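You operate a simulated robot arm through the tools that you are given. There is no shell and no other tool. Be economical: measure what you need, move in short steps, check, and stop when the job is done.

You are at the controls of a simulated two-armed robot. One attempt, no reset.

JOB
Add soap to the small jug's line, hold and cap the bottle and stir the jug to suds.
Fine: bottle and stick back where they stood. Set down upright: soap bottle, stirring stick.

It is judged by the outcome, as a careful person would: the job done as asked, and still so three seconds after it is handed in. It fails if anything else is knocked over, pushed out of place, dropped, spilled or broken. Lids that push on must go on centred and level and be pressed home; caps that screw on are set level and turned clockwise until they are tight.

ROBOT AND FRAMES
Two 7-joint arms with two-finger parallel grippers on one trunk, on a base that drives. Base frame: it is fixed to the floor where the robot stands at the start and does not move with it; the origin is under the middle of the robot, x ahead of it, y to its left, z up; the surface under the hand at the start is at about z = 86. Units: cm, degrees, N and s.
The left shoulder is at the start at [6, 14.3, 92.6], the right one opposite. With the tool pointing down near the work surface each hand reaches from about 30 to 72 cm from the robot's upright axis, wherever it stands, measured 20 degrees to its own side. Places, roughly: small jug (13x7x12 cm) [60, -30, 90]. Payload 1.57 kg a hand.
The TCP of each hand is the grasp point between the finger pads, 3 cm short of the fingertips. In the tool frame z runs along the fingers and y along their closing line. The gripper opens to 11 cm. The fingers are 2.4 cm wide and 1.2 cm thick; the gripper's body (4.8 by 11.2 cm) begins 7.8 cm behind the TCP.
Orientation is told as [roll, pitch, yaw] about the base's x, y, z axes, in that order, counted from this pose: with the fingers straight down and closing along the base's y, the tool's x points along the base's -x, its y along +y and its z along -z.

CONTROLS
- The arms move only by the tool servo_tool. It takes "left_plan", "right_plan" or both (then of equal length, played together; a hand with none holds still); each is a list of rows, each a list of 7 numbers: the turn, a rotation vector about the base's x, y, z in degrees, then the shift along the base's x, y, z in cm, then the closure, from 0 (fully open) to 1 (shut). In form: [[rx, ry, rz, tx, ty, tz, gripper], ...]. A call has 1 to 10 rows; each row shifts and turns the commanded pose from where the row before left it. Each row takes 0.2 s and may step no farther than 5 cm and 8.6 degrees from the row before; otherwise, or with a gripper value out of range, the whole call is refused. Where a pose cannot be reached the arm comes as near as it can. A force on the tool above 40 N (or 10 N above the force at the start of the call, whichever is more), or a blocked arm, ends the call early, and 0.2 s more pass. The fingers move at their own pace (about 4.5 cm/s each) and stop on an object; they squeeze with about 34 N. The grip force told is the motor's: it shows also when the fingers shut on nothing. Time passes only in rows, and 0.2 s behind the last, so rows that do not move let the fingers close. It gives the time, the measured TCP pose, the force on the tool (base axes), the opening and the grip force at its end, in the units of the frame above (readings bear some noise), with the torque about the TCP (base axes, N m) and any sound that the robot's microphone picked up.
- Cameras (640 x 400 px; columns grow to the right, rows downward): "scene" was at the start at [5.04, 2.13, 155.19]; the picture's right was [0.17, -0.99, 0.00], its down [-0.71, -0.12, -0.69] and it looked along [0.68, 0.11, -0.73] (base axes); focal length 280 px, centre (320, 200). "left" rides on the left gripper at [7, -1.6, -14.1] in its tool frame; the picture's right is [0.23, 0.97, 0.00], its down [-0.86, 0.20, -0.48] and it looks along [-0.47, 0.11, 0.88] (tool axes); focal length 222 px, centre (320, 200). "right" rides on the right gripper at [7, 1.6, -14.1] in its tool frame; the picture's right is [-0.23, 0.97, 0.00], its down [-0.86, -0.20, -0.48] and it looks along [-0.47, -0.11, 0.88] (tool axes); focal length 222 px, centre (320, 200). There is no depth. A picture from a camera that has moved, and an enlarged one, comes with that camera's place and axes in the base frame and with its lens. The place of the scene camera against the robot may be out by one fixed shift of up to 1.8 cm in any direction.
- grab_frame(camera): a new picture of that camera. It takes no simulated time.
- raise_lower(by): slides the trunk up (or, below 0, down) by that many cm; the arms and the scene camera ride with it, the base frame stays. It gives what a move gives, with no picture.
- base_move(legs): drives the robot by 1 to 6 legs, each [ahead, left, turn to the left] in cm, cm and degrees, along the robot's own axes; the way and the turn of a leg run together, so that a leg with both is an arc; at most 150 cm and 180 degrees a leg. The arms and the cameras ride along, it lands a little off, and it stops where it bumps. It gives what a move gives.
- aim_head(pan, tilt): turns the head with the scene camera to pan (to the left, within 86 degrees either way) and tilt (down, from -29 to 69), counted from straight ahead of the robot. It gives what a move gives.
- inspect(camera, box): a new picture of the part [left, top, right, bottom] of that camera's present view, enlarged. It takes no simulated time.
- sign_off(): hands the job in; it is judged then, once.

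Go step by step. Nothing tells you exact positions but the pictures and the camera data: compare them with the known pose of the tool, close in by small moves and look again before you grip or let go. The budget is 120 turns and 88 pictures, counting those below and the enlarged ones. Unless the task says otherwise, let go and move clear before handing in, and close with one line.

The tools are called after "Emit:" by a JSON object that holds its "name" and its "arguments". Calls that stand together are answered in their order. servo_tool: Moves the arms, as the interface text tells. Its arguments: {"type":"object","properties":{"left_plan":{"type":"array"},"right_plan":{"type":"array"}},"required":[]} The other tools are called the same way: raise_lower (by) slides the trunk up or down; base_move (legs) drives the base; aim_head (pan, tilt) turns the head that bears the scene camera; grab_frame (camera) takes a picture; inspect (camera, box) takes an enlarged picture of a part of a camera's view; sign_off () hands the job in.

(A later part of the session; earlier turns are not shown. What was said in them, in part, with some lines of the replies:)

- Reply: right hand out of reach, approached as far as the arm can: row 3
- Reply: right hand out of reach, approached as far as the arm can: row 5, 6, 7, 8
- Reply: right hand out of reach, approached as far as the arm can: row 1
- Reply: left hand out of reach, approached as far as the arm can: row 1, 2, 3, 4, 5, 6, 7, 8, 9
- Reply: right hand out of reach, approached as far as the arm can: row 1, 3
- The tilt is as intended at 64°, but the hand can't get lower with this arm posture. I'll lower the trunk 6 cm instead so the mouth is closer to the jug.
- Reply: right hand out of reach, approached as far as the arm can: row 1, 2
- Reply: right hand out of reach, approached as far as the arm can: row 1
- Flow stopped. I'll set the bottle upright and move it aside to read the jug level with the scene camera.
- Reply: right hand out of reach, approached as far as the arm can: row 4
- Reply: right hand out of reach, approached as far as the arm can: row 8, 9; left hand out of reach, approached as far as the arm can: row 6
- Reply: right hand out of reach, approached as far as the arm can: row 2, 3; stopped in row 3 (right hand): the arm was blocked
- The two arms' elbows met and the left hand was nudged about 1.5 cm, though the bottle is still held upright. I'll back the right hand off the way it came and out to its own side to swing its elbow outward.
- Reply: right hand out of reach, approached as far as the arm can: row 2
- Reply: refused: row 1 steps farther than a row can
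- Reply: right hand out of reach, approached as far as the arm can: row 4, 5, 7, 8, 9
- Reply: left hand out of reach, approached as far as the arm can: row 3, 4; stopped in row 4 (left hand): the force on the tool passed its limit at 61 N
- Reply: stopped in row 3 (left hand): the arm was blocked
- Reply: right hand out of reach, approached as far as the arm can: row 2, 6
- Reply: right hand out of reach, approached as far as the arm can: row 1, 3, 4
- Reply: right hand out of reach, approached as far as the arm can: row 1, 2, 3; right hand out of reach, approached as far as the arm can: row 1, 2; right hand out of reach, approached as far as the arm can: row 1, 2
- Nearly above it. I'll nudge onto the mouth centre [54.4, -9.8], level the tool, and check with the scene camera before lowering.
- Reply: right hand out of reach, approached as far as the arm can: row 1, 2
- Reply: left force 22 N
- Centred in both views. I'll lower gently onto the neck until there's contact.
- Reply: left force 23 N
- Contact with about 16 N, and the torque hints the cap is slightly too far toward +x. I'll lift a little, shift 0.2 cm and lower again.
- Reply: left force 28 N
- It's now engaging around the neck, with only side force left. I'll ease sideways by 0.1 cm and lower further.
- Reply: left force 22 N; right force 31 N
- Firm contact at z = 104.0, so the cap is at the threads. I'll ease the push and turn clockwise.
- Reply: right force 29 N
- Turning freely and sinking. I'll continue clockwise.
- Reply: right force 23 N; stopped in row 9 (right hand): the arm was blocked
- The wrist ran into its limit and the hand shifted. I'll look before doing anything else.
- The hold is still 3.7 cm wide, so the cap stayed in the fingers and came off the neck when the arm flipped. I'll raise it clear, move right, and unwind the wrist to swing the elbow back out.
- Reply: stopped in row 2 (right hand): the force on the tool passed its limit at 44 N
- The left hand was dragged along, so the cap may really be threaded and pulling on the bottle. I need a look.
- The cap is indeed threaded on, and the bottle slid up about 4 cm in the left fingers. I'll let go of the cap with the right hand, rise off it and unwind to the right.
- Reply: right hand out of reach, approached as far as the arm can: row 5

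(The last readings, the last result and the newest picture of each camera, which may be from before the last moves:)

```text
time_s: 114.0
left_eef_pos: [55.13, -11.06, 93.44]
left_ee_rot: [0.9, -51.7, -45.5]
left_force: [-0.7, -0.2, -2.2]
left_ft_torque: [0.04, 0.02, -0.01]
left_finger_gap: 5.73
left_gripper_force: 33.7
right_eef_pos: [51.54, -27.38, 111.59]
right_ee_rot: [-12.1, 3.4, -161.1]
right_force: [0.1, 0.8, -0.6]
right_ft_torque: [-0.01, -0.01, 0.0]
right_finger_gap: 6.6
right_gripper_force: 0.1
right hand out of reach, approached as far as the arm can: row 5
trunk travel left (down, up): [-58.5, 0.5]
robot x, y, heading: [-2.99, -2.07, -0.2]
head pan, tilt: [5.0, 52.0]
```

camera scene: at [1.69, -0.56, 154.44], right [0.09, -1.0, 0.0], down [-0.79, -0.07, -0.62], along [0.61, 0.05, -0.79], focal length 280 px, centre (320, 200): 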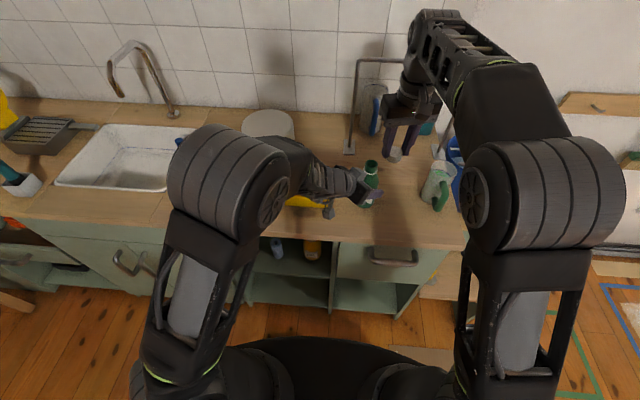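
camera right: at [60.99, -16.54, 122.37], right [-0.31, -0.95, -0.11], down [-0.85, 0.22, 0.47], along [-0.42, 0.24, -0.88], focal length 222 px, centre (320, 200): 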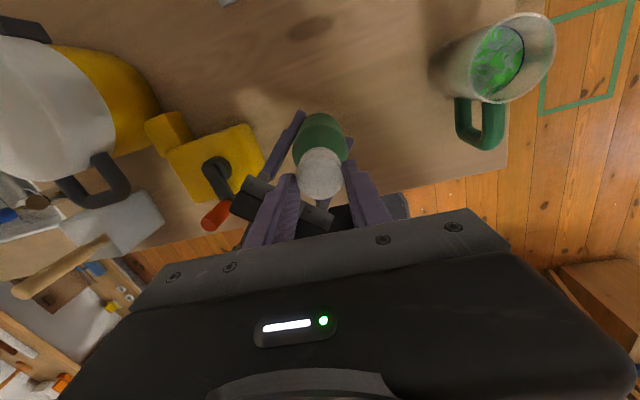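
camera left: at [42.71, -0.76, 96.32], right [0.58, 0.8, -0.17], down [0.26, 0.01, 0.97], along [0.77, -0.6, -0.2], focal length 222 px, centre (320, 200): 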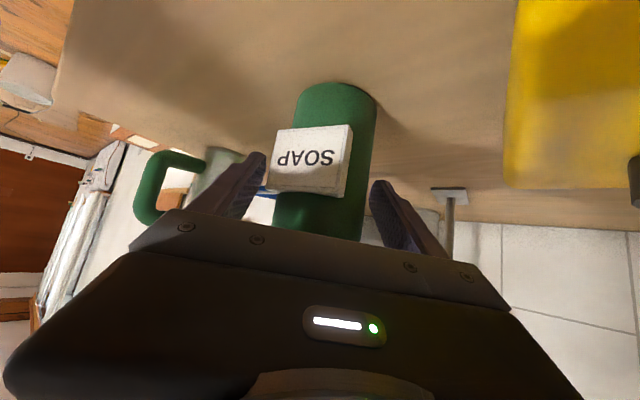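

Right hand is free. I'll unwind the wrist, level the tool and retreat a bit, while the left hand lowers the bottle.

Emit:
{"name": "servo_tool", "arguments": {"right_plan": [[-1.3, 0, 8, -1, -0.5, 0, 0.4], [-1.3, 0, 8, -1, -0.5, 0, 0.4], [-1.3, 0, 8, -1, -0.5, 0, 0.4], [-1.3, 0, 8, -1, -0.5, 0, 0.4], [-1.3, 0, 8, -1, -0.5, 0, 0.4], [-1.3, 0, 8, 0, 0, 0, 0.4], [-1.3, 0, 8, 0, 0, 0, 0.4], [-1.3, 0, 8, 0, 0, 0, 0.4], [-1.3, 0, 8, 0, 0, 0, 0.4], [-0.7, 0, 8, 0, 0, 0, 0.4]], "left_plan": [[0, 0, 0, 0, 0.2, 0, 0.6], [0, 0, 0, -0.1, 0.2, 0, 0.6], [0, 0, 0, -0.1, 0.2, -0.3, 0.6], [0, 0, 0, -0.1, 0.2, -0.3, 0.6], [0, 0, 0, 0, 0, -0.3, 0.6], [0, 0, 0, 0, 0, -0.2, 0.6], [0, 0, 0, 0, 0, 0, 0.6], [0, 0, 0, 0, 0, 0, 0.6], [0, 0, 0, 0, 0, 0, 0.6], [0, 0, 0, 0, 0, 0, 0.6]]}}

Emit:
{"name": "servo_tool", "arguments": {"right_plan": [[0, 0, 8, 0, 0, 0, 0.4], [0, 0, 8, 0, 0, 0, 0.4], [0, 0, 8, 0, 0, 0, 0.4], [0, 0, 8, 0, 0, 0, 0.4], [0, 0, 8, 0, 0, 0, 0.4], [0, 0, 8, 0, 0, 0, 0.4], [0, 0, 8, 0, 0, 0, 0.4], [0, 0, 8, 0, 0, 0, 0.4], [0, 0, 8, 0, 0, 0, 0.4], [0, 0, 8, 0, 0, 0, 0.4]]}}

Emit:
{"name": "inspect", "arguments": {"camera": "scene", "box": [290, 130, 450, 250]}}

```text
time_s: 116.2
left_eef_pos: [54.83, -9.99, 92.39]
left_ee_rot: [0.7, -51.6, -45.4]
left_force: [-0.1, 0.5, -2.0]
left_ft_torque: [0.0, 0.0, -0.02]
left_finger_gap: 5.71
left_gripper_force: 34.0
right_eef_pos: [48.61, -28.81, 111.71]
right_ee_rot: [-5.6, 0.2, -118.5]
right_force: [-0.4, 0.5, -0.3]
right_ft_torque: [-0.03, 0.01, -0.04]
right_finger_gap: 6.61
right_gripper_force: 0.0
right hand out of reach, approached as far as the arm can: row 3, 5, 6, 7, 9
trunk travel left (down, up): [-58.5, 0.5]
robot x, y, heading: [-3.37, -1.91, -0.0]
head pan, tilt: [5.0, 52.0]
```

```text
time_s: 118.4
left_eef_pos: [54.9, -10.06, 92.31]
left_ee_rot: [0.8, -51.6, -45.6]
left_force: [0.1, 0.2, -2.6]
left_ft_torque: [0.02, -0.02, -0.01]
left_finger_gap: 5.71
left_gripper_force: 33.9
right_eef_pos: [48.67, -28.92, 111.66]
right_ee_rot: [-5.7, 0.2, -46.3]
right_force: [0.1, -0.4, -0.3]
right_ft_torque: [0.04, -0.02, -0.01]
right_finger_gap: 6.61
right_gripper_force: 0.0
right hand out of reach, approached as far as the arm can: row 1
trunk travel left (down, up): [-58.5, 0.5]
robot x, y, heading: [-2.58, -2.33, -0.2]
head pan, tilt: [5.0, 52.0]
```

```text
3.33 times, centred on (370, 190) of scene
camera zoom: at [1.67, -0.55, 160.44], right [0.09, -1.0, 0.0], down [-0.79, -0.07, -0.62], along [0.61, 0.05, -0.79], focal length 935 px, centre (153, 233)
```

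zoom: 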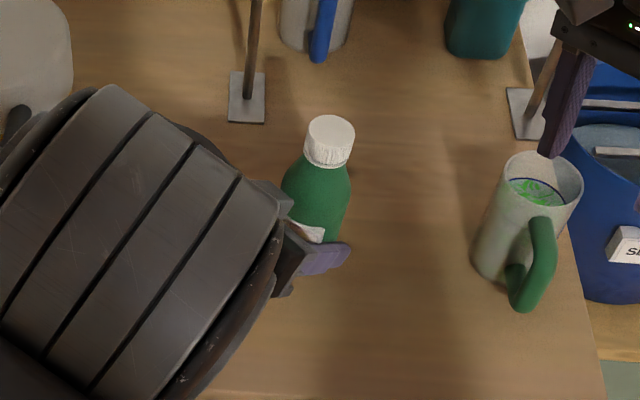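

The cap sits on the neck and the bottle hangs about 3.7 cm above the counter in the left fingers. I'll lower it to touch.

Emit:
{"name": "servo_tool", "arguments": {"left_plan": [[0, 0, 0, 0, 0, -1, 0.6], [0, 0, 0, 0, 0, -1, 0.6], [0, 0, 0, 0, 0, -0.9, 0.6], [0, 0, 0, 0, 0, -0.25, 0.6], [0, 0, 0, 0, 0, -0.15, 0.6], [0, 0, 0, 0, 0, 0, 0.6]], "right_plan": [[0, 0, 8, 0, 0, 0, 0.4], [0, 0, 8, 0, 0, 0, 0.4], [0, 0, 8, 0, 0, 0, 0.4], [0, 0, 8, 0, 0, 0, 0.4], [0, 0, 8, 0, 0, 0, 0.4], [0, 0, 6, 0, 0, 0, 0.4]]}}

```text
time_s: 119.8
left_eef_pos: [54.7, -10.04, 89.06]
left_ee_rot: [0.9, -51.4, -45.6]
left_force: [-2.6, 1.2, 13.3]
left_ft_torque: [-1.13, -0.23, -0.18]
left_finger_gap: 5.73
left_gripper_force: 6.8
right_eef_pos: [48.33, -28.84, 111.68]
right_ee_rot: [-5.7, 0.2, -0.4]
right_force: [-0.3, -1.0, 0.7]
right_ft_torque: [-0.01, -0.01, 0.01]
right_finger_gap: 6.58
right_gripper_force: 0.0
trunk travel left (down, up): [-58.5, 0.5]
robot x, y, heading: [-3.11, -1.53, 0.2]
head pan, tilt: [5.0, 52.0]
```

Contact. I'll open slightly so the bottle settles flat, move the fingers up around the body and regrip.

Emit:
{"name": "servo_tool", "arguments": {"left_plan": [[0, 0, 0, 0, 0, 0, 0.46], [0, 0, 0, 0, 0, 0, 0.44], [0, 0, 0, 0, 0, 0, 0.4], [0, 0, 0, 0, 0, 0, 0.36], [0, 0, 0, 0, 0, 1, 0.36], [0, 0, 0, 0, 0, 1.2, 0.36], [0, 0, 0, 0, 0, 1.2, 0.36], [0, 0, 0, 0, 0, 0, 0.36]], "right_plan": [[3, 0, 0, 0, 0, -0.5, 0.4], [2.7, 0, 0, 0, 0, -0.5, 0.4], [0, 0, 0, 0, 0, 0, 0.4], [0, 0, 0, 0, 0, 0, 0.4], [0, 0, 0, 0, 0, 0, 0.4], [0, 0, 0, 0, 0, 0, 0.4], [0, 0, 0, 0, 0, 0, 0.4], [0, 0, 0, 0, 0, 0, 0.4]]}}

Emit:
{"name": "inspect", "arguments": {"camera": "scene", "box": [310, 130, 430, 220]}}

```text
time_s: 121.6
left_eef_pos: [54.79, -10.1, 92.45]
left_ee_rot: [0.9, -51.6, -45.5]
left_force: [0.4, -0.1, 0.4]
left_ft_torque: [0.02, 0.0, -0.03]
left_finger_gap: 7.01
left_gripper_force: 0.1
right_eef_pos: [48.59, -28.97, 110.64]
right_ee_rot: [0.0, 0.3, -0.6]
right_force: [0.0, -0.4, -0.7]
right_ft_torque: [0.03, -0.02, 0.0]
right_finger_gap: 6.64
right_gripper_force: 0.2
trunk travel left (down, up): [-58.5, 0.5]
robot x, y, heading: [-3.31, -1.87, 0.2]
head pan, tilt: [5.0, 52.0]
```

```text
4.44 times, centred on (370, 175) of scene
camera zoom: at [1.66, -0.55, 160.44], right [0.09, -1.0, 0.0], down [-0.79, -0.07, -0.62], along [0.61, 0.05, -0.79], focal length 1247 px, centre (98, 311)
```

zoom: 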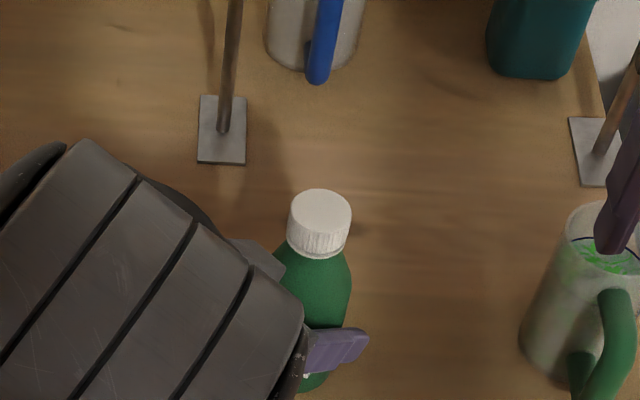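

The bottle stands flat with the cap down by the ring, at roughly [55.1, -10.4]. I'll regrip with the left and bring the right hand back over the cap to tighten.

Emit:
{"name": "servo_tool", "arguments": {"left_plan": [[0, 0, 0, 0, 0, 0, 0.45], [0, 0, 0, 0, 0, 0, 0.5], [0, 0, 0, 0, 0, 0, 0.6], [0, 0, 0, 0, 0, 0, 0.6], [0, 0, 0, 0, 0, 0, 0.6], [0, 0, 0, 0, 0, 0, 0.6]], "right_plan": [[0, 0, 0, 1.3, 3.7, -0.5, 0.4], [0, 0, 0, 1.3, 3.7, -0.5, 0.4], [0, 0, 0, 1.3, 3.7, -0.6, 0.4], [0, 0, 0, 1.3, 3.7, -0.6, 0.4], [0, 0, 0, 1.3, 3.8, -0.6, 0.4], [0, 0, 0, 0, 0, 0, 0.4]]}}

Emit:
{"name": "grab_frame", "arguments": {"camera": "right"}}

```text
time_s: 123.0
left_eef_pos: [54.87, -10.02, 92.58]
left_ee_rot: [0.9, -51.6, -45.4]
left_force: [-1.0, -0.2, 1.4]
left_ft_torque: [-0.11, 0.05, -0.01]
left_finger_gap: 5.66
left_gripper_force: 33.6
right_eef_pos: [54.92, -10.41, 107.86]
right_ee_rot: [0.1, 0.4, -0.5]
right_force: [0.1, 0.2, -1.0]
right_ft_torque: [0.02, -0.01, -0.02]
right_finger_gap: 6.6
right_gripper_force: 0.1
trunk travel left (down, up): [-58.5, 0.5]
robot x, y, heading: [-3.0, -2.09, -0.1]
head pan, tilt: [5.0, 52.0]
```

```text
3 pictures are left
camera right: at [48.05, -8.64, 121.93], right [0.24, 0.97, 0.0], down [0.86, -0.21, 0.47], along [0.46, -0.11, -0.88], focal length 222 px, centre (320, 200)
```

right: 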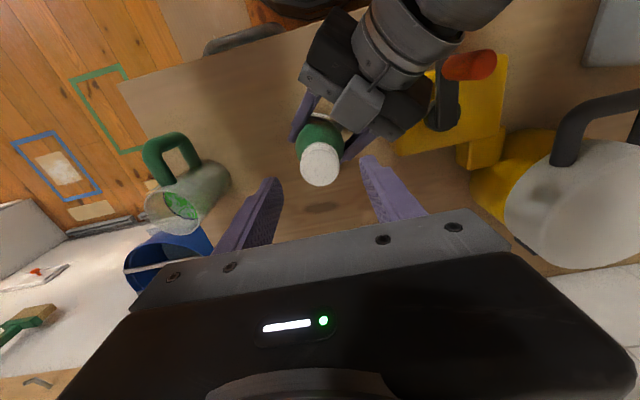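

Cap centred at [55.2, -10.3]. I'll lower around it and grip.

Emit:
{"name": "servo_tool", "arguments": {"right_plan": [[0, 0, 0, 0.28, 0.07, -1.5, 0.4], [0, 0, 0, 0, 0, -1.5, 0.4], [0, 0, 0, 0, 0, -1.2, 0.4], [0, 0, 0, 0, 0, 0, 0.55], [0, 0, 0, 0, 0, 0, 0.75], [0, 0, 0, 0, 0, 0, 0.75]]}}

Emit:
{"name": "servo_tool", "arguments": {"right_plan": [[0, 0, -8, 0, 0, 0, 0.75], [0, 0, -8, 0, 0, 0, 0.75], [0, 0, -8, 0, 0, 0, 0.75], [0, 0, -8, 0, 0, 0, 0.75], [0, 0, -8, 0, 0, 0, 0.75], [0, 0, -8, 0, 0, 0, 0.75]]}}

```text
time_s: 124.4
left_eef_pos: [54.82, -9.97, 92.5]
left_ee_rot: [0.8, -51.6, -45.4]
left_force: [-1.6, 4.9, 2.3]
left_ft_torque: [-0.9, 0.13, 0.02]
left_finger_gap: 5.68
left_gripper_force: 33.6
right_eef_pos: [55.23, -10.5, 103.88]
right_ee_rot: [0.0, 0.3, -0.5]
right_force: [0.3, -5.7, -0.6]
right_ft_torque: [-0.06, 0.04, 0.0]
right_finger_gap: 3.86
right_gripper_force: 23.4
trunk travel left (down, up): [-58.5, 0.5]
robot x, y, heading: [-3.0, -2.12, 0.2]
head pan, tilt: [5.0, 52.0]
```

```text
time_s: 125.8
left_eef_pos: [54.79, -10.05, 92.55]
left_ee_rot: [1.0, -51.5, -45.6]
left_force: [2.5, 13.3, 5.3]
left_ft_torque: [-1.01, 0.7, -0.92]
left_finger_gap: 5.72
left_gripper_force: 34.0
right_eef_pos: [55.2, -10.21, 103.71]
right_ee_rot: [0.1, 0.3, -48.7]
right_force: [-4.5, -15.0, 0.8]
right_ft_torque: [-0.54, 0.12, 1.08]
right_finger_gap: 3.66
right_gripper_force: 33.8
trunk travel left (down, up): [-58.5, 0.5]
robot x, y, heading: [-3.02, -2.0, -0.1]
head pan, tilt: [5.0, 52.0]
```

Resistance has risen to about 1.1 N·m, so the cap is getting tight. One more short turn to confirm.

Emit:
{"name": "servo_tool", "arguments": {"right_plan": [[0, 0, -6, 0, -0.1, 0, 0.75], [0, 0, -6, 0, 0, 0, 0.75], [0, 0, -6, 0, 0, 0, 0.75]]}}

```text
time_s: 126.6
left_eef_pos: [54.88, -9.87, 92.49]
left_ee_rot: [0.9, -51.6, -45.4]
left_force: [10.0, 15.0, 1.7]
left_ft_torque: [-1.45, 1.2, -0.5]
left_finger_gap: 5.72
left_gripper_force: 33.7
right_eef_pos: [55.22, -10.4, 103.75]
right_ee_rot: [-0.1, 0.2, -66.5]
right_force: [-11.2, -16.5, 3.1]
right_ft_torque: [-0.34, 0.35, 0.64]
right_finger_gap: 3.7
right_gripper_force: 33.5
trunk travel left (down, up): [-58.5, 0.5]
robot x, y, heading: [-2.71, -2.26, -0.2]
head pan, tilt: [5.0, 52.0]
```

The torque has levelled off at the grip's limit, so the cap is tight. I'll release the cap and rise away, then open the left hand and back off along its approach.

Emit:
{"name": "servo_tool", "arguments": {"right_plan": [[0, 0, 0, 0, 0, 0, 0.6], [0, 0, 0, 0, 0, 0, 0.5], [0, 0, 0, 0, 0, 0, 0.4], [0, 0, 0, 0, 0, 0, 0.4], [0, 0, 0, 0, 0, 2, 0.4], [0, 0, 0, 0, 0, 3, 0.4], [0, 0, 8, -1, -3, 0, 0.4], [0, 0, 8, -1.5, -3.5, 0, 0.4], [0, 0, 8, -1.5, -3.5, 0, 0.4], [0, 0, 8, -2, -3.5, 0, 0.4]]}}

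Emit:
{"name": "servo_tool", "arguments": {"left_plan": [[0, 0, 0, 0, 0, 0, 0.5], [0, 0, 0, 0, 0, 0, 0.4], [0, 0, 0, 0, 0, 0, 0.25], [0, 0, 0, 0, 0, 0, 0.2], [0, 0, 0, -1.6, 1.6, 2, 0.2], [0, 0, 0, -1.6, 1.6, 2, 0.2], [0, 0, 0, -1.6, 1.6, 2, 0.2], [0, 0, 0, -1.6, 1.6, 2, 0.2], [0, 0, 0, -2, 2.5, 3.5, 0.2], [0, 0, 0, -1, 3, 3.5, 0.2]], "right_plan": [[0, 0, 8, -2, -3, 0, 0.4], [0, 0, 8, -2, -3, 0, 0.4], [0, 0, 8, -2, -3, 0, 0.4], [0, 0, 8, -2, -3, 0, 0.4], [0, 0, 2, -3, -3, 0, 0.4], [0, 0, 0, -3, -3, 0, 0.4], [0, 0, 0, -3, -2, 0, 0.4], [0, 0, 0, -3, -2, 0, 0.4], [0, 0, 0, 0, 0, 0, 0.4], [0, 0, 0, 0, 0, 0, 0.4]]}}

```text
time_s: 128.8
left_eef_pos: [54.66, -10.2, 92.43]
left_ee_rot: [0.9, -51.6, -45.5]
left_force: [-1.8, 0.8, 2.9]
left_ft_torque: [0.1, 0.25, 0.01]
left_finger_gap: 5.69
left_gripper_force: 33.8
right_eef_pos: [49.26, -23.99, 108.67]
right_ee_rot: [0.1, 0.4, -34.3]
right_force: [-0.5, -0.4, -1.0]
right_ft_torque: [0.0, 0.01, -0.01]
right_finger_gap: 6.6
right_gripper_force: 0.1
trunk travel left (down, up): [-58.5, 0.5]
robot x, y, heading: [-2.66, -2.22, -0.0]
head pan, tilt: [5.0, 52.0]
```

```text
time_s: 131.0
left_eef_pos: [45.27, 2.0, 107.42]
left_ee_rot: [0.8, -51.8, -45.3]
left_force: [0.4, 0.3, 0.0]
left_ft_torque: [-0.02, 0.02, -0.03]
left_finger_gap: 8.78
left_gripper_force: 0.1
right_eef_pos: [29.19, -45.53, 108.88]
right_ee_rot: [-0.1, 0.3, -0.5]
right_force: [-0.4, 0.4, 0.7]
right_ft_torque: [-0.01, 0.01, -0.01]
right_finger_gap: 6.62
right_gripper_force: 0.0
trunk travel left (down, up): [-58.5, 0.5]
robot x, y, heading: [-3.14, -2.06, -0.1]
head pan, tilt: [5.0, 52.0]
```

Both hands are clear and the bottle is capped. The stirring stick stands nearly vertical in the grey holder at about [50, 32.5] with its top near z = 105.7. I'll turn the left hand vertical, yawed so it stays away from the blue brush.

Emit:
{"name": "servo_tool", "arguments": {"left_plan": [[6, 6, 0, -0.5, 4, 0.8, 0.3], [6, 6, 0, -0.5, 4, 0.8, 0.3], [6, 6, 0, -0.5, 4, 0.8, 0.3], [6, 6, 0, -0.5, 4, 0.8, 0.3], [6, 6, 0, -0.5, 3, 0.8, 0.3], [6, 6, 0, -0.5, 2, 0.6, 0.3], [0, 0, 8.5, 0, 0, 0, 0.3], [0, 0, 8.5, 0, 0, 0, 0.3], [0, 0, 8.5, 0, 0, 0, 0.3], [0, 0, 8.5, 0, 0, 0, 0.3]]}}

Emit:
{"name": "servo_tool", "arguments": {"left_plan": [[0, 0, 8.5, 0, 0, 0, 0.3], [0, 0, 8.5, 0, 0, 0, 0.3], [0, 0, 8.5, 0, 0, 0, 0.3], [0, 0, 8.5, 0, 0, 0, 0.3], [0, 0, 8.5, 0, 0, 0, 0.3], [0, 0, 8.5, 0, 0, 0, 0.3], [0, 0, 8.5, 0, 0, 0, 0.3], [0, 0, 8.5, 0, 0, 0, 0.3], [0, 0, 8.5, 0, 0, 0, 0.3], [0, 0, 8.5, 0, 0, 0, 0.3]]}}

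```text
time_s: 133.2
left_eef_pos: [42.51, 22.83, 112.13]
left_ee_rot: [0.5, -0.8, -11.2]
left_force: [0.2, -0.5, 0.0]
left_ft_torque: [0.01, 0.01, 0.02]
left_finger_gap: 7.74
left_gripper_force: 0.1
right_eef_pos: [29.17, -45.79, 108.75]
right_ee_rot: [0.2, 0.3, -0.6]
right_force: [-0.6, 0.1, -0.4]
right_ft_torque: [0.01, 0.0, 0.01]
right_finger_gap: 6.59
right_gripper_force: 0.1
trunk travel left (down, up): [-58.5, 0.5]
robot x, y, heading: [-3.02, -1.9, -0.1]
head pan, tilt: [5.0, 52.0]
```

```text
time_s: 135.4
left_eef_pos: [42.44, 22.78, 112.0]
left_ee_rot: [0.5, -0.6, 73.8]
left_force: [0.4, 0.2, 0.1]
left_ft_torque: [0.01, 0.0, 0.02]
left_finger_gap: 7.71
left_gripper_force: 0.1
right_eef_pos: [29.43, -45.77, 108.68]
right_ee_rot: [0.1, 0.3, -0.5]
right_force: [0.8, -0.5, -0.1]
right_ft_torque: [0.01, 0.01, -0.01]
right_finger_gap: 6.6
right_gripper_force: 0.0
trunk travel left (down, up): [-58.5, 0.5]
robot x, y, heading: [-2.94, -2.27, 0.0]
head pan, tilt: [5.0, 52.0]
```

Emit:
{"name": "servo_tool", "arguments": {"left_plan": [[0, 0, 8, 2, 2.5, 0, 0.3], [0, 0, 8, 2, 2.5, 0, 0.3], [0, 0, 0, 0.6, 0.5, 0, 0.3]]}}

Emit:
{"name": "grab_frame", "arguments": {"camera": "left"}}

```text
time_s: 136.2
left_eef_pos: [47.05, 28.45, 112.0]
left_ee_rot: [0.4, -0.7, 89.8]
left_force: [0.1, -0.8, -0.1]
left_ft_torque: [0.02, 0.0, -0.01]
left_finger_gap: 7.72
left_gripper_force: 0.0
right_eef_pos: [29.25, -45.75, 108.67]
right_ee_rot: [0.2, 0.2, -0.5]
right_force: [0.2, 0.1, -0.1]
right_ft_torque: [-0.02, -0.03, 0.04]
right_finger_gap: 6.59
right_gripper_force: 0.1
trunk travel left (down, up): [-58.5, 0.5]
robot x, y, heading: [-3.06, -2.1, -0.1]
head pan, tilt: [5.0, 52.0]
```

```text
2 pictures are left
camera left: at [48.78, 21.3, 126.08], right [-0.97, -0.22, 0.01], down [-0.19, 0.85, 0.49], along [-0.12, 0.48, -0.87], focal length 222 px, centre (320, 200)
```

left: 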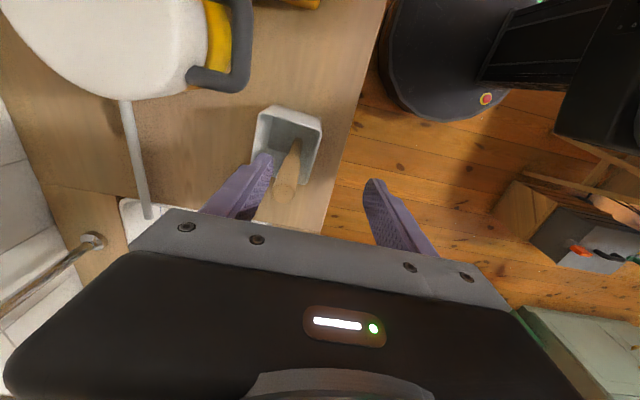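

The stick's top is at about [49.9, 32.5] and it is practically upright. I'll centre over it, descend and grip.

Emit:
{"name": "servo_tool", "arguments": {"left_plan": [[-0.4, 0.7, 0, 1.5, 2, 0, 0.3], [0, 0, 0, 1.45, 2.05, -1, 0.3], [0, 0, 0, 0, 0, -3.5, 0.3], [0, 0, 0, 0, 0, -3.5, 0.3], [0, 0, 0, 0, 0, -2.5, 0.3], [0, 0, 0, 0, 0, -1.3, 0.3]]}}

Emit:
{"name": "servo_tool", "arguments": {"left_plan": [[0, 0, 0, 0, 0, 0, 0.5], [0, 0, 0, 0, 0, 0, 0.65], [0, 0, 0, 0, 0, 0, 0.8], [0, 0, 0, 0, 0, 0, 0.95], [0, 0, 0, 0, 0, 0, 0.95]]}}

```text
time_s: 137.6
left_eef_pos: [50.09, 32.36, 100.19]
left_ee_rot: [1.2, -0.2, 89.8]
left_force: [0.3, 0.2, -0.4]
left_ft_torque: [0.01, -0.03, 0.0]
left_finger_gap: 7.69
left_gripper_force: 0.0
right_eef_pos: [29.3, -45.83, 108.7]
right_ee_rot: [0.0, 0.2, -0.5]
right_force: [-0.3, 0.1, 0.6]
right_ft_torque: [0.01, 0.0, 0.01]
right_finger_gap: 6.62
right_gripper_force: 0.0
trunk travel left (down, up): [-58.5, 0.5]
robot x, y, heading: [-3.12, -1.71, -0.1]
head pan, tilt: [5.0, 52.0]
```

```text
time_s: 138.8
left_eef_pos: [50.01, 32.3, 100.21]
left_ee_rot: [1.2, -0.3, 89.6]
left_force: [-0.4, -1.0, 0.0]
left_ft_torque: [-0.03, -0.03, -0.02]
left_finger_gap: 2.29
left_gripper_force: 27.4
right_eef_pos: [29.2, -45.8, 108.79]
right_ee_rot: [0.1, 0.2, -0.4]
right_force: [0.3, 0.5, -0.2]
right_ft_torque: [0.01, 0.04, 0.02]
right_finger_gap: 6.58
right_gripper_force: 0.1
trunk travel left (down, up): [-58.5, 0.5]
robot x, y, heading: [-3.05, -1.72, 0.2]
head pan, tilt: [5.0, 52.0]
```

Stick gripped (2.3 cm). I'll lift it straight out and draw it toward the robot for the drive.

Emit:
{"name": "servo_tool", "arguments": {"left_plan": [[0, 0, 0, 0, 0, 2, 0.95], [0, 0, 0, 0, 0, 3, 0.95], [0, 0, 0, 0, 0, 3, 0.95], [0, 0, 0, 0, 0, 3, 0.95], [0, 0, 0, 0, 0, 2.5, 0.95], [0, 0, 0, -2, -1, 0.5, 0.95], [0, 0, 0, -3, -2, 0.5, 0.95], [0, 0, 0, -3, -2, 0, 0.95]]}}

```text
time_s: 140.6
left_eef_pos: [41.97, 27.37, 114.89]
left_ee_rot: [1.0, -0.3, 89.7]
left_force: [0.2, 0.4, -0.5]
left_ft_torque: [0.03, -0.01, 0.02]
left_finger_gap: 2.23
left_gripper_force: 34.0
left hand out of reach, approached as far as the arm can: row 5
right_eef_pos: [29.21, -45.65, 108.71]
right_ee_rot: [0.0, 0.3, -0.5]
right_force: [-0.4, 0.1, 0.3]
right_ft_torque: [0.03, -0.02, 0.01]
right_finger_gap: 6.6
right_gripper_force: 0.1
trunk travel left (down, up): [-58.5, 0.5]
robot x, y, heading: [-2.92, -2.12, -0.2]
head pan, tilt: [5.0, 52.0]
```

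Out cleanly at z = 115. I'll drive right so the left arm faces the jug.

Emit:
{"name": "base_move", "arguments": {"legs": [[0, -34, 0], [3, 0, 0]]}}

```text
time_s: 143.3
left_eef_pos: [45.18, -6.58, 114.73]
left_ee_rot: [1.3, -0.3, 89.7]
left_force: [0.5, 0.2, -0.4]
left_ft_torque: [0.01, 0.02, -0.04]
left_finger_gap: 2.23
left_gripper_force: 33.5
right_eef_pos: [32.6, -79.83, 108.55]
right_ee_rot: [0.1, 0.4, -0.5]
right_force: [0.9, 0.3, -0.8]
right_ft_torque: [0.03, 0.03, -0.02]
right_finger_gap: 6.6
right_gripper_force: 0.0
trunk travel left (down, up): [-58.5, 0.5]
robot x, y, heading: [0.18, -35.64, 0.4]
head pan, tilt: [5.0, 52.0]
```

Emit:
{"name": "servo_tool", "arguments": {"left_plan": [[0, 0, 0, 0, -4, 0, 0.95], [0, 0, 0, 0, -4, 0, 0.95], [0, 0, 0, 0, -4, 0, 0.95], [0, 0, 0, 0, -4, 0, 0.95], [0, 0, 0, 0, -4, 0, 0.95], [0, 0, 0, 0, -3.6, 0, 0.95]]}}

Emit:
{"name": "base_move", "arguments": {"legs": [[4, 0, 0]]}}

Emit:
{"name": "servo_tool", "arguments": {"left_plan": [[0, 0, 0, 2, 0, 0, 0.95], [0, 0, 0, 2, 0, 0, 0.95], [0, 0, 0, 1.5, 0, 0, 0.95]]}}

```text
time_s: 144.7
left_eef_pos: [45.16, -30.18, 114.65]
left_ee_rot: [1.2, -0.3, 89.7]
left_force: [0.3, -0.5, -0.8]
left_ft_torque: [0.01, 0.03, 0.0]
left_finger_gap: 2.2
left_gripper_force: 33.9
right_eef_pos: [32.44, -79.7, 108.63]
right_ee_rot: [0.1, 0.4, -0.5]
right_force: [-0.1, 0.2, 0.2]
right_ft_torque: [0.05, -0.01, 0.02]
right_finger_gap: 6.61
right_gripper_force: 0.0
trunk travel left (down, up): [-58.5, 0.5]
robot x, y, heading: [0.03, -35.91, 0.2]
head pan, tilt: [5.0, 52.0]
```

```text
time_s: 145.5
left_eef_pos: [49.25, -30.15, 114.56]
left_ee_rot: [1.3, -0.3, 89.7]
left_force: [1.0, -0.6, -1.0]
left_ft_torque: [0.0, 0.05, -0.01]
left_finger_gap: 2.15
left_gripper_force: 34.0
right_eef_pos: [36.4, -79.76, 108.62]
right_ee_rot: [0.1, 0.6, -0.6]
right_force: [0.2, 0.1, 0.2]
right_ft_torque: [-0.01, 0.06, -0.01]
right_finger_gap: 6.59
right_gripper_force: 0.0
trunk travel left (down, up): [-58.5, 0.5]
robot x, y, heading: [4.07, -35.52, -0.1]
head pan, tilt: [5.0, 52.0]
```

```text
time_s: 146.3
left_eef_pos: [54.47, -30.18, 114.5]
left_ee_rot: [1.1, -0.5, 89.8]
left_force: [0.0, 0.3, -0.8]
left_ft_torque: [0.02, -0.01, -0.03]
left_finger_gap: 2.18
left_gripper_force: 33.8
right_eef_pos: [36.25, -79.75, 108.68]
right_ee_rot: [0.1, 0.5, -0.6]
right_force: [-0.7, 0.0, 0.5]
right_ft_torque: [0.03, 0.03, 0.01]
right_finger_gap: 6.61
right_gripper_force: 0.1
trunk travel left (down, up): [-58.5, 0.5]
robot x, y, heading: [3.82, -35.83, 0.0]
head pan, tilt: [5.0, 52.0]
```

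Emit:
{"name": "servo_tool", "arguments": {"left_plan": [[0, 0, 0, 1.5, 0, 0, 0.95], [0, 0, 0, 1.5, 0, 0, 0.95], [0, 0, 0, 0, 0, 0, 0.95]]}}

Emit:
{"name": "inspect", "arguments": {"camera": "left", "box": [200, 60, 420, 230]}}

```text
time_s: 147.1
left_eef_pos: [54.54, -30.11, 114.6]
left_ee_rot: [1.1, -0.2, 89.7]
left_force: [0.1, 0.6, -0.1]
left_ft_torque: [-0.03, -0.02, -0.05]
left_finger_gap: 2.18
left_gripper_force: 33.9
left hand out of reach, approached as far as the arm can: row 1, 2
right_eef_pos: [36.35, -79.77, 108.67]
right_ee_rot: [0.0, 0.4, -0.5]
right_force: [-0.1, 0.3, -0.4]
right_ft_torque: [-0.01, -0.05, -0.02]
right_finger_gap: 6.58
right_gripper_force: 0.0
trunk travel left (down, up): [-58.5, 0.5]
robot x, y, heading: [4.16, -36.02, -0.1]
head pan, tilt: [5.0, 52.0]
```

```text
2.35 times, centred on (310, 145) of left
camera zoom: at [56.47, -37.14, 128.7], right [-0.97, -0.22, 0.02], down [-0.19, 0.85, 0.49], along [-0.12, 0.47, -0.87], focal length 523 px, centre (344, 329)
```

zoom: 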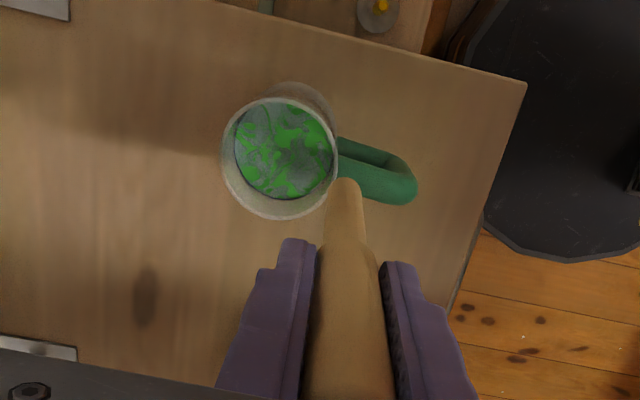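

The jug rim is centred at [58.2, -30.7] and the stick tip is just above rim height at [54.4, -30.5]. The arm is at its reach there, and the base has about 19 cm of room ahead, so I'll drive 3.7 cm forward.

Emit:
{"name": "base_move", "arguments": {"legs": [[3.7, 0, 0]]}}

```text
time_s: 148.0
left_eef_pos: [58.39, -30.17, 114.43]
left_ee_rot: [1.4, -0.3, 89.6]
left_force: [0.6, 0.6, -1.1]
left_ft_torque: [-0.01, 0.06, 0.02]
left_finger_gap: 2.16
left_gripper_force: 33.8
right_eef_pos: [40.26, -79.75, 108.7]
right_ee_rot: [0.1, 0.4, -0.6]
right_force: [-0.4, 0.2, -0.8]
right_ft_torque: [-0.01, 0.05, 0.05]
right_finger_gap: 6.57
right_gripper_force: 0.0
trunk travel left (down, up): [-58.5, 0.5]
robot x, y, heading: [7.94, -36.06, -0.0]
head pan, tilt: [5.0, 52.0]
```

Emit:
{"name": "servo_tool", "arguments": {"left_plan": [[0, 0, 0, -0.1, -0.2, -1, 0.95], [0, 0, 0, 0, 0, -2, 0.95], [0, 0, 0, 0, 0, -2, 0.95], [0, 0, 0, 0, 0, -2, 0.95], [0, 0, 0, 0, 0, -2, 0.95], [0, 0, 0, 0, 0, -2, 0.95], [0, 0, 0, 0, 0, -0.7, 0.95]]}}

```text
time_s: 149.6
left_eef_pos: [58.15, -30.31, 102.86]
left_ee_rot: [1.1, -0.3, 89.7]
left_force: [-0.6, 0.7, -1.0]
left_ft_torque: [-0.03, -0.02, -0.02]
left_finger_gap: 2.17
left_gripper_force: 34.0
right_eef_pos: [40.06, -79.74, 108.65]
right_ee_rot: [0.1, 0.4, -0.4]
right_force: [-0.2, -0.5, -0.7]
right_ft_torque: [-0.02, 0.01, 0.02]
right_finger_gap: 6.61
right_gripper_force: 0.0
trunk travel left (down, up): [-58.5, 0.5]
robot x, y, heading: [7.7, -35.98, 0.2]
head pan, tilt: [5.0, 52.0]
```

The stick is in the liquid without contact. I'll stir in gentle circles of 1.2 cm radius and watch the forces.

Emit:
{"name": "servo_tool", "arguments": {"left_plan": [[0, 0, 0, 1.2, -0.1, 0, 0.95], [0, 0, 0, -0.35, 0.85, 0, 0.95], [0, 0, 0, -0.85, 0.35, 0, 0.95], [0, 0, 0, -0.85, -0.35, 0, 0.95], [0, 0, 0, -0.35, -0.85, 0, 0.95], [0, 0, 0, 0.35, -0.85, 0, 0.95], [0, 0, 0, 0.85, -0.35, 0, 0.95], [0, 0, 0, 0.85, 0.35, 0, 0.95], [0, 0, 0, 0.35, 0.85, 0, 0.95]]}}

Emit:
{"name": "servo_tool", "arguments": {"left_plan": [[0, 0, 0, -0.35, 0.85, 0, 0.95], [0, 0, 0, -0.85, 0.35, 0, 0.95], [0, 0, 0, -0.85, -0.35, 0, 0.95], [0, 0, 0, -0.35, -0.85, 0, 0.95], [0, 0, 0, 0.35, -0.85, 0, 0.95], [0, 0, 0, 0.85, -0.35, 0, 0.95], [0, 0, 0, 0.85, 0.35, 0, 0.95], [0, 0, 0, 0.35, 0.85, 0, 0.95]]}}

Emit:
{"name": "servo_tool", "arguments": {"left_plan": [[0, 0, 0, -0.35, 0.85, 0, 0.95], [0, 0, 0, -0.85, 0.35, 0, 0.95], [0, 0, 0, -0.85, -0.35, 0, 0.95], [0, 0, 0, -0.35, -0.85, 0, 0.95], [0, 0, 0, 0.35, -0.85, 0, 0.95], [0, 0, 0, 0.85, -0.35, 0, 0.95], [0, 0, 0, 0.85, 0.35, 0, 0.95], [0, 0, 0, 0.35, 0.85, 0, 0.95]]}}

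Emit:
{"name": "servo_tool", "arguments": {"left_plan": [[0, 0, 0, -0.35, 0.85, 0, 0.95], [0, 0, 0, -0.85, 0.35, 0, 0.95], [0, 0, 0, -0.85, -0.35, 0, 0.95], [0, 0, 0, -0.35, -0.85, 0, 0.95], [0, 0, 0, 0.35, -0.85, 0, 0.95], [0, 0, 0, 0.85, -0.35, 0, 0.95], [0, 0, 0, 0.85, 0.35, 0, 0.95], [0, 0, 0, 0.35, 0.85, 0, 0.95]]}}

Emit:
{"name": "servo_tool", "arguments": {"left_plan": [[0, 0, 0, -0.35, 0.85, 0, 0.95], [0, 0, 0, -0.85, 0.35, 0, 0.95], [0, 0, 0, -0.85, -0.35, 0, 0.95], [0, 0, 0, -0.35, -0.85, 0, 0.95], [0, 0, 0, 0.35, -0.85, 0, 0.95], [0, 0, 0, 0.85, -0.35, 0, 0.95], [0, 0, 0, 0.85, 0.35, 0, 0.95], [0, 0, 0, 0.35, 0.85, 0, 0.95]]}}

```text
time_s: 151.6
left_eef_pos: [59.37, -30.45, 102.92]
left_ee_rot: [1.2, -0.3, 89.7]
left_force: [0.7, 0.1, -0.2]
left_ft_torque: [-0.02, 0.03, -0.01]
left_finger_gap: 2.18
left_gripper_force: 33.4
right_eef_pos: [40.05, -79.68, 108.72]
right_ee_rot: [0.1, 0.4, -0.6]
right_force: [0.0, 0.2, 0.0]
right_ft_torque: [-0.01, -0.03, -0.01]
right_finger_gap: 6.6
right_gripper_force: 0.0
trunk travel left (down, up): [-58.5, 0.5]
robot x, y, heading: [7.76, -35.98, 0.1]
head pan, tilt: [5.0, 52.0]
```

```text
time_s: 153.4
left_eef_pos: [59.45, -30.35, 102.93]
left_ee_rot: [1.2, -0.3, 89.6]
left_force: [0.4, 0.9, 0.0]
left_ft_torque: [0.04, -0.01, -0.02]
left_finger_gap: 2.14
left_gripper_force: 33.7
right_eef_pos: [40.08, -79.63, 108.76]
right_ee_rot: [0.0, 0.4, -0.5]
right_force: [0.2, 0.0, 0.2]
right_ft_torque: [-0.03, 0.03, -0.01]
right_finger_gap: 6.59
right_gripper_force: 0.1
trunk travel left (down, up): [-58.5, 0.5]
robot x, y, heading: [7.84, -35.91, -0.0]
head pan, tilt: [5.0, 52.0]
```

```text
time_s: 155.2
left_eef_pos: [59.46, -30.29, 102.94]
left_ee_rot: [1.2, -0.3, 89.7]
left_force: [0.1, 0.0, 0.0]
left_ft_torque: [0.02, 0.0, 0.02]
left_finger_gap: 2.13
left_gripper_force: 33.9
right_eef_pos: [40.01, -79.73, 108.6]
right_ee_rot: [0.1, 0.4, -0.6]
right_force: [-0.1, 0.3, 0.7]
right_ft_torque: [0.0, 0.0, -0.04]
right_finger_gap: 6.59
right_gripper_force: 0.0
trunk travel left (down, up): [-58.5, 0.5]
robot x, y, heading: [8.0, -36.28, 0.1]
head pan, tilt: [5.0, 52.0]
```

```text
time_s: 157.0
left_eef_pos: [59.44, -30.44, 102.85]
left_ee_rot: [1.2, -0.3, 89.6]
left_force: [0.0, -0.8, -0.6]
left_ft_torque: [-0.01, -0.04, 0.04]
left_finger_gap: 2.14
left_gripper_force: 33.8
right_eef_pos: [40.03, -79.64, 108.63]
right_ee_rot: [0.1, 0.4, -0.5]
right_force: [0.0, 1.0, -1.2]
right_ft_torque: [0.02, -0.01, -0.01]
right_finger_gap: 6.61
right_gripper_force: 0.1
trunk travel left (down, up): [-58.5, 0.5]
robot x, y, heading: [7.79, -36.29, -0.0]
head pan, tilt: [5.0, 52.0]
```

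```text
time_s: 158.8
left_eef_pos: [59.4, -30.42, 102.97]
left_ee_rot: [1.2, -0.3, 89.7]
left_force: [-0.9, -0.2, -0.3]
left_ft_torque: [-0.05, 0.01, -0.01]
left_finger_gap: 2.17
left_gripper_force: 34.3
right_eef_pos: [40.13, -79.66, 108.68]
right_ee_rot: [0.1, 0.5, -0.5]
right_force: [-0.3, 0.0, 0.0]
right_ft_torque: [-0.01, 0.05, 0.03]
right_finger_gap: 6.63
right_gripper_force: 0.1
trunk travel left (down, up): [-58.5, 0.5]
robot x, y, heading: [7.65, -35.98, -0.0]
head pan, tilt: [5.0, 52.0]
```

No contact with the wall. I'll stir faster for several more rounds to work up suds.

Emit:
{"name": "servo_tool", "arguments": {"left_plan": [[0, 0, 0, -0.65, 1.1, 0, 0.95], [0, 0, 0, -1.25, 0, 0, 0.95], [0, 0, 0, -0.65, -1.1, 0, 0.95], [0, 0, 0, 0.65, -1.1, 0, 0.95], [0, 0, 0, 1.25, 0, 0, 0.95], [0, 0, 0, 0.65, 1.1, 0, 0.95]]}}

Emit:
{"name": "servo_tool", "arguments": {"left_plan": [[0, 0, 0, -0.65, 1.1, 0, 0.95], [0, 0, 0, -1.25, 0, 0, 0.95], [0, 0, 0, -0.65, -1.1, 0, 0.95], [0, 0, 0, 0.65, -1.1, 0, 0.95], [0, 0, 0, 1.25, 0, 0, 0.95], [0, 0, 0, 0.65, 1.1, 0, 0.95]]}}

Emit:
{"name": "servo_tool", "arguments": {"left_plan": [[0, 0, 0, -0.65, 1.1, 0, 0.95], [0, 0, 0, -1.25, 0, 0, 0.95], [0, 0, 0, -0.65, -1.1, 0, 0.95], [0, 0, 0, 0.65, -1.1, 0, 0.95], [0, 0, 0, 1.25, 0, 0, 0.95], [0, 0, 0, 0.65, 1.1, 0, 0.95]]}}

Emit:
{"name": "servo_tool", "arguments": {"left_plan": [[0, 0, 0, -0.65, 1.1, 0, 0.95], [0, 0, 0, -1.25, 0, 0, 0.95], [0, 0, 0, -0.65, -1.1, 0, 0.95], [0, 0, 0, 0.65, -1.1, 0, 0.95], [0, 0, 0, 1.25, 0, 0, 0.95], [0, 0, 0, 0.65, 1.1, 0, 0.95]]}}

Emit:
{"name": "servo_tool", "arguments": {"left_plan": [[0, 0, 0, -0.65, 1.1, 0, 0.95], [0, 0, 0, -1.25, 0, 0, 0.95], [0, 0, 0, -0.65, -1.1, 0, 0.95], [0, 0, 0, 0.65, -1.1, 0, 0.95], [0, 0, 0, 1.25, 0, 0, 0.95], [0, 0, 0, 0.65, 1.1, 0, 0.95]]}}

Emit:
{"name": "servo_tool", "arguments": {"left_plan": [[0, 0, 0, -0.65, 1.1, 0, 0.95], [0, 0, 0, -1.25, 0, 0, 0.95], [0, 0, 0, -0.65, -1.1, 0, 0.95], [0, 0, 0, 0.65, -1.1, 0, 0.95], [0, 0, 0, 1.25, 0, 0, 0.95], [0, 0, 0, 0.65, 1.1, 0, 0.95], [0, 0, 0, -1.2, 0, 0, 0.95], [0, 0, 0, 0, 0, 0, 0.95], [0, 0, 0, 0, 0, 0, 0.95]]}}

```text
time_s: 160.2
left_eef_pos: [59.49, -30.47, 102.91]
left_ee_rot: [1.1, -0.4, 89.7]
left_force: [-0.5, 0.0, 0.0]
left_ft_torque: [-0.03, -0.01, 0.03]
left_finger_gap: 2.14
left_gripper_force: 34.1
right_eef_pos: [40.09, -79.64, 108.76]
right_ee_rot: [0.0, 0.4, -0.4]
right_force: [-0.4, 0.6, 0.4]
right_ft_torque: [-0.05, -0.02, -0.01]
right_finger_gap: 6.61
right_gripper_force: 0.0
trunk travel left (down, up): [-58.5, 0.5]
robot x, y, heading: [7.83, -35.94, 0.2]
head pan, tilt: [5.0, 52.0]
```

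```text
time_s: 161.6
left_eef_pos: [59.44, -30.43, 102.8]
left_ee_rot: [1.2, -0.3, 89.7]
left_force: [-0.5, 0.0, 0.0]
left_ft_torque: [0.01, -0.01, -0.04]
left_finger_gap: 2.16
left_gripper_force: 33.5
right_eef_pos: [40.09, -79.64, 108.69]
right_ee_rot: [0.0, 0.3, -0.5]
right_force: [-0.6, 0.0, 0.1]
right_ft_torque: [0.01, -0.02, 0.0]
right_finger_gap: 6.59
right_gripper_force: 0.1
trunk travel left (down, up): [-58.5, 0.5]
robot x, y, heading: [7.63, -36.07, 0.2]
head pan, tilt: [5.0, 52.0]
```

```text
time_s: 163.0
left_eef_pos: [59.4, -30.38, 102.96]
left_ee_rot: [1.2, -0.3, 89.7]
left_force: [-0.1, 0.4, -0.2]
left_ft_torque: [-0.01, 0.01, -0.03]
left_finger_gap: 2.14
left_gripper_force: 34.1
right_eef_pos: [39.96, -79.61, 108.72]
right_ee_rot: [0.0, 0.4, -0.6]
right_force: [0.3, 0.0, -0.3]
right_ft_torque: [0.0, 0.0, -0.03]
right_finger_gap: 6.58
right_gripper_force: 0.1
trunk travel left (down, up): [-58.5, 0.5]
robot x, y, heading: [7.64, -36.0, 0.1]
head pan, tilt: [5.0, 52.0]
```

```text
time_s: 164.4
left_eef_pos: [59.41, -30.39, 102.85]
left_ee_rot: [1.2, -0.3, 89.7]
left_force: [1.1, 0.2, 0.1]
left_ft_torque: [-0.01, -0.01, -0.02]
left_finger_gap: 2.15
left_gripper_force: 34.1
right_eef_pos: [40.01, -79.64, 108.74]
right_ee_rot: [0.0, 0.4, -0.5]
right_force: [-0.1, 0.4, -0.2]
right_ft_torque: [0.03, 0.03, 0.01]
right_finger_gap: 6.61
right_gripper_force: 0.0
trunk travel left (down, up): [-58.5, 0.5]
robot x, y, heading: [7.72, -35.88, 0.2]
head pan, tilt: [5.0, 52.0]
```

```text
time_s: 165.8
left_eef_pos: [59.39, -30.38, 102.85]
left_ee_rot: [1.1, -0.3, 89.6]
left_force: [-1.0, -0.1, 0.4]
left_ft_torque: [0.0, 0.01, 0.01]
left_finger_gap: 2.15
left_gripper_force: 33.8
right_eef_pos: [39.99, -79.69, 108.73]
right_ee_rot: [0.1, 0.4, -0.4]
right_force: [1.2, -0.7, -0.7]
right_ft_torque: [-0.02, 0.05, 0.0]
right_finger_gap: 6.59
right_gripper_force: 0.1
trunk travel left (down, up): [-58.5, 0.5]
robot x, y, heading: [7.76, -35.78, 0.1]
head pan, tilt: [5.0, 52.0]
```

```text
time_s: 167.8
left_eef_pos: [58.14, -30.39, 102.95]
left_ee_rot: [1.1, -0.2, 89.6]
left_force: [-0.4, 0.1, -0.1]
left_ft_torque: [0.0, 0.0, 0.03]
left_finger_gap: 2.15
left_gripper_force: 34.2
right_eef_pos: [40.14, -79.87, 108.68]
right_ee_rot: [0.1, 0.5, -0.4]
right_force: [0.0, -0.3, 0.1]
right_ft_torque: [0.0, -0.02, -0.04]
right_finger_gap: 6.59
right_gripper_force: 0.0
trunk travel left (down, up): [-58.5, 0.5]
robot x, y, heading: [7.71, -36.23, 0.2]
head pan, tilt: [5.0, 52.0]
```

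I'll raise the stick slowly, let it drip over the jug, and spend the last picture on the suds.

Emit:
{"name": "servo_tool", "arguments": {"left_plan": [[0, 0, 0, 0, 0, 1.5, 0.95], [0, 0, 0, 0, 0, 2, 0.95], [0, 0, 0, 0, 0, 2, 0.95], [0, 0, 0, 0, 0, 2, 0.95], [0, 0, 0, 0, 0, 2, 0.95], [0, 0, 0, 0, 0, 1.8, 0.95], [0, 0, 0, 0, 0, 0, 0.95], [0, 0, 0, 0, 0, 0, 0.95], [0, 0, 0, 0, 0, 0, 0.95], [0, 0, 0, 0, 0, 0, 0.95]]}}

Emit:
{"name": "inspect", "arguments": {"camera": "left", "box": [240, 70, 390, 190]}}

```text
time_s: 170.0
left_eef_pos: [58.12, -30.46, 114.21]
left_ee_rot: [1.2, -0.3, 89.6]
left_force: [0.4, 0.2, -0.2]
left_ft_torque: [0.0, -0.02, -0.02]
left_finger_gap: 2.15
left_gripper_force: 34.2
right_eef_pos: [39.98, -79.71, 108.78]
right_ee_rot: [0.1, 0.4, -0.5]
right_force: [0.4, -0.5, -0.1]
right_ft_torque: [0.0, -0.03, 0.02]
right_finger_gap: 6.62
right_gripper_force: 0.0
trunk travel left (down, up): [-58.5, 0.5]
robot x, y, heading: [7.73, -35.96, -0.1]
head pan, tilt: [5.0, 52.0]
```

```text
3.33 times, centred on (315, 130) of left
camera zoom: at [60.05, -37.39, 128.34], right [-0.97, -0.22, 0.02], down [-0.19, 0.85, 0.49], along [-0.12, 0.47, -0.87], focal length 740 px, centre (337, 433)
```

zoom: 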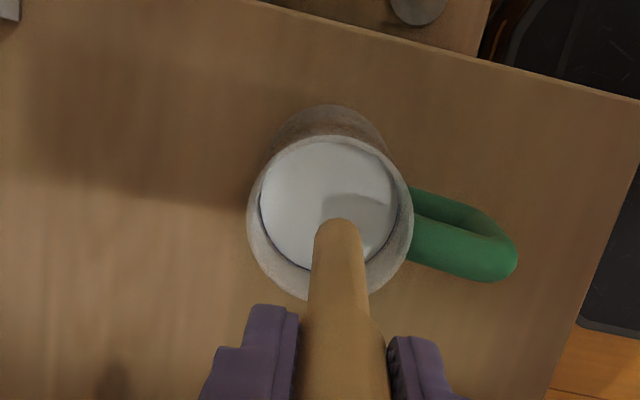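

White suds fill the jug. Now I'll return the stick: back off, swing past the bottle with clearance, and drive back left.

Emit:
{"name": "base_move", "arguments": {"legs": [[-7.7, 0, 0]]}}

Emit:
{"name": "servo_tool", "arguments": {"left_plan": [[0, 0, 0, -2.6, 0, 0.2, 0.95], [0, 0, 0, -2.6, 0, 0.2, 0.95], [0, 0, 0, 0, 4, 0, 0.95], [0, 0, 0, 0, 4, 0, 0.95], [0, 0, 0, 0, 4, 0, 0.95], [0, 0, 0, 0, 4, 0, 0.95], [0, 0, 0, 0, 4, 0, 0.95], [0, 0, 0, 0, 3.6, 0, 0.95]]}}

Emit:
{"name": "base_move", "arguments": {"legs": [[-3, 0, 0], [0, 34, 0]]}}

```text
time_s: 171.1
left_eef_pos: [50.29, -30.4, 114.29]
left_ee_rot: [1.1, -0.4, 89.7]
left_force: [-0.5, -0.3, -0.2]
left_ft_torque: [0.0, -0.05, -0.03]
left_finger_gap: 2.17
left_gripper_force: 34.1
right_eef_pos: [32.33, -79.59, 108.8]
right_ee_rot: [0.2, 0.3, -0.4]
right_force: [-0.4, -0.4, -0.2]
right_ft_torque: [-0.03, -0.02, -0.03]
right_finger_gap: 6.58
right_gripper_force: 0.1
trunk travel left (down, up): [-58.5, 0.5]
robot x, y, heading: [0.21, -36.01, 0.0]
head pan, tilt: [5.0, 52.0]
```

```text
time_s: 172.9
left_eef_pos: [45.32, -6.77, 114.77]
left_ee_rot: [1.2, -0.3, 89.7]
left_force: [-0.3, 1.1, -0.7]
left_ft_torque: [-0.03, 0.0, -0.02]
left_finger_gap: 2.14
left_gripper_force: 33.7
right_eef_pos: [32.42, -79.63, 108.68]
right_ee_rot: [0.0, 0.3, -0.5]
right_force: [0.4, 0.1, -0.4]
right_ft_torque: [0.01, -0.03, -0.02]
right_finger_gap: 6.6
right_gripper_force: 0.0
trunk travel left (down, up): [-58.5, 0.5]
robot x, y, heading: [0.08, -36.08, -0.0]
head pan, tilt: [5.0, 52.0]
```

```text
time_s: 175.5
left_eef_pos: [42.18, 26.93, 114.65]
left_ee_rot: [1.2, -0.2, 89.8]
left_force: [-0.2, 0.7, 0.3]
left_ft_torque: [0.0, 0.03, -0.01]
left_finger_gap: 2.13
left_gripper_force: 34.0
right_eef_pos: [29.37, -46.04, 108.8]
right_ee_rot: [0.0, 0.4, -0.5]
right_force: [-0.6, 0.2, -0.2]
right_ft_torque: [-0.02, 0.01, 0.0]
right_finger_gap: 6.6
right_gripper_force: 0.1
trunk travel left (down, up): [-58.5, 0.5]
robot x, y, heading: [-3.12, -2.19, 0.0]
head pan, tilt: [5.0, 52.0]
```

Emit:
{"name": "servo_tool", "arguments": {"left_plan": [[0, 0, 0, 2.6, 1.8, -0.5, 0.95], [0, 0, 0, 2.6, 1.8, -0.5, 0.95], [0, 0, 0, 2.6, 1.75, -0.5, 0.95], [0, 0, 0, 0, 0, -0.5, 0.95], [0, 0, 0, 0, 0, 0, 0.95]]}}

```text
time_s: 176.7
left_eef_pos: [50.12, 32.24, 112.65]
left_ee_rot: [1.2, -0.2, 89.7]
left_force: [0.8, -0.6, -0.8]
left_ft_torque: [-0.05, 0.0, 0.01]
left_finger_gap: 2.16
left_gripper_force: 34.0
right_eef_pos: [29.32, -46.02, 108.72]
right_ee_rot: [0.0, 0.4, -0.5]
right_force: [0.4, -1.3, 0.4]
right_ft_torque: [0.01, 0.03, 0.01]
right_finger_gap: 6.61
right_gripper_force: 0.1
trunk travel left (down, up): [-58.5, 0.5]
robot x, y, heading: [-2.83, -2.34, -0.2]
head pan, tilt: [5.0, 52.0]
```

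I'm right over the spot it came from. I'll lower to the original grip height, watching the force near the bottom.

Emit:
{"name": "servo_tool", "arguments": {"left_plan": [[0, 0, 0, -0.1, 0.07, -2, 0.95], [0, 0, 0, 0, 0, -2.5, 0.95], [0, 0, 0, 0, 0, -2.5, 0.95], [0, 0, 0, 0, 0, -2.5, 0.95], [0, 0, 0, 0, 0, -2, 0.95], [0, 0, 0, 0, 0, -0.7, 0.95], [0, 0, 0, 0, 0, -0.2, 0.95], [0, 0, 0, 0, 0, 0, 0.95]]}}

```text
time_s: 178.5
left_eef_pos: [50.0, 32.31, 100.62]
left_ee_rot: [0.8, -0.5, 89.7]
left_force: [-1.9, 1.4, 30.1]
left_ft_torque: [0.26, 0.14, 0.04]
left_finger_gap: 2.14
left_gripper_force: 34.2
right_eef_pos: [29.17, -46.05, 108.78]
right_ee_rot: [0.1, 0.3, -0.4]
right_force: [-0.9, 0.7, -0.3]
right_ft_torque: [0.03, 0.0, -0.03]
right_finger_gap: 6.6
right_gripper_force: 0.0
trunk travel left (down, up): [-58.5, 0.5]
robot x, y, heading: [-3.01, -2.43, -0.1]
head pan, tilt: [5.0, 52.0]
```

The stick is on the holder floor (30 N). I'll ease the push, open gently and rise straight up.

Emit:
{"name": "servo_tool", "arguments": {"left_plan": [[0, 0, 0, 0, 0, 0.25, 0.95], [0, 0, 0, 0, 0, 0, 0.9], [0, 0, 0, 0, 0, 0, 0.8], [0, 0, 0, 0, 0, 0, 0.75], [0, 0, 0, 0, 0, 0, 0.65], [0, 0, 0, 0, 0, 0, 0.5], [0, 0, 0, 0, 0, 0, 0.3], [0, 0, 0, 0, 0, 0, 0.3]]}}

Emit:
{"name": "servo_tool", "arguments": {"left_plan": [[0, 0, 0, 0, 0, 2, 0.3], [0, 0, 0, 0, 0, 3, 0.3], [0, 0, 0, 0, 0, 3, 0.3], [0, 0, 0, 0, 0, 3, 0.3], [0, 0, 0, -2, -1.5, 0.5, 0.3], [0, 0, 0, -3, -3, 0, 0.3], [0, 0, 0, -3, -3, 0, 0.3], [0, 0, 0, -3, -3, 0, 0.3]]}}

```text
time_s: 180.3
left_eef_pos: [50.0, 32.22, 100.57]
left_ee_rot: [1.2, -0.3, 89.6]
left_force: [-0.3, 0.9, 0.3]
left_ft_torque: [-0.01, 0.03, 0.0]
left_finger_gap: 7.71
left_gripper_force: 0.2
right_eef_pos: [29.29, -46.17, 108.82]
right_ee_rot: [0.1, 0.5, -0.5]
right_force: [0.1, -0.3, -0.2]
right_ft_torque: [0.0, 0.01, -0.01]
right_finger_gap: 6.62
right_gripper_force: 0.1
trunk travel left (down, up): [-58.5, 0.5]
robot x, y, heading: [-2.96, -2.13, 0.2]
head pan, tilt: [5.0, 52.0]
```

```text
time_s: 182.1
left_eef_pos: [38.71, 21.66, 112.11]
left_ee_rot: [1.1, -0.4, 89.7]
left_force: [0.0, -0.5, 0.4]
left_ft_torque: [-0.01, -0.01, -0.01]
left_finger_gap: 7.69
left_gripper_force: 0.0
right_eef_pos: [29.25, -46.07, 108.72]
right_ee_rot: [0.1, 0.2, -0.6]
right_force: [0.0, -1.1, -0.3]
right_ft_torque: [0.01, 0.02, -0.05]
right_finger_gap: 6.59
right_gripper_force: 0.1
trunk travel left (down, up): [-58.5, 0.5]
robot x, y, heading: [-2.95, -2.16, 0.1]
head pan, tilt: [5.0, 52.0]
```

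By the last readings the stick is back in its holder, the bottle is capped and standing at its spot, the jug is sudsy, and both hands are clear. The pictures are used up, so I'm handing in.

Emit:
{"name": "sign_off", "arguments": {}}

```text
The job is handed in.
```

I filled the small jug to its line with soap, capped the bottle tight and set it back, stirred the jug to white suds, and returned the stick to its holder. I had no pictures left to check the stick after letting go of it. While I was capping the bottle, the left hand also bumped something, probably the yellow canister's tap; the canister showed no visible shift afterwards.
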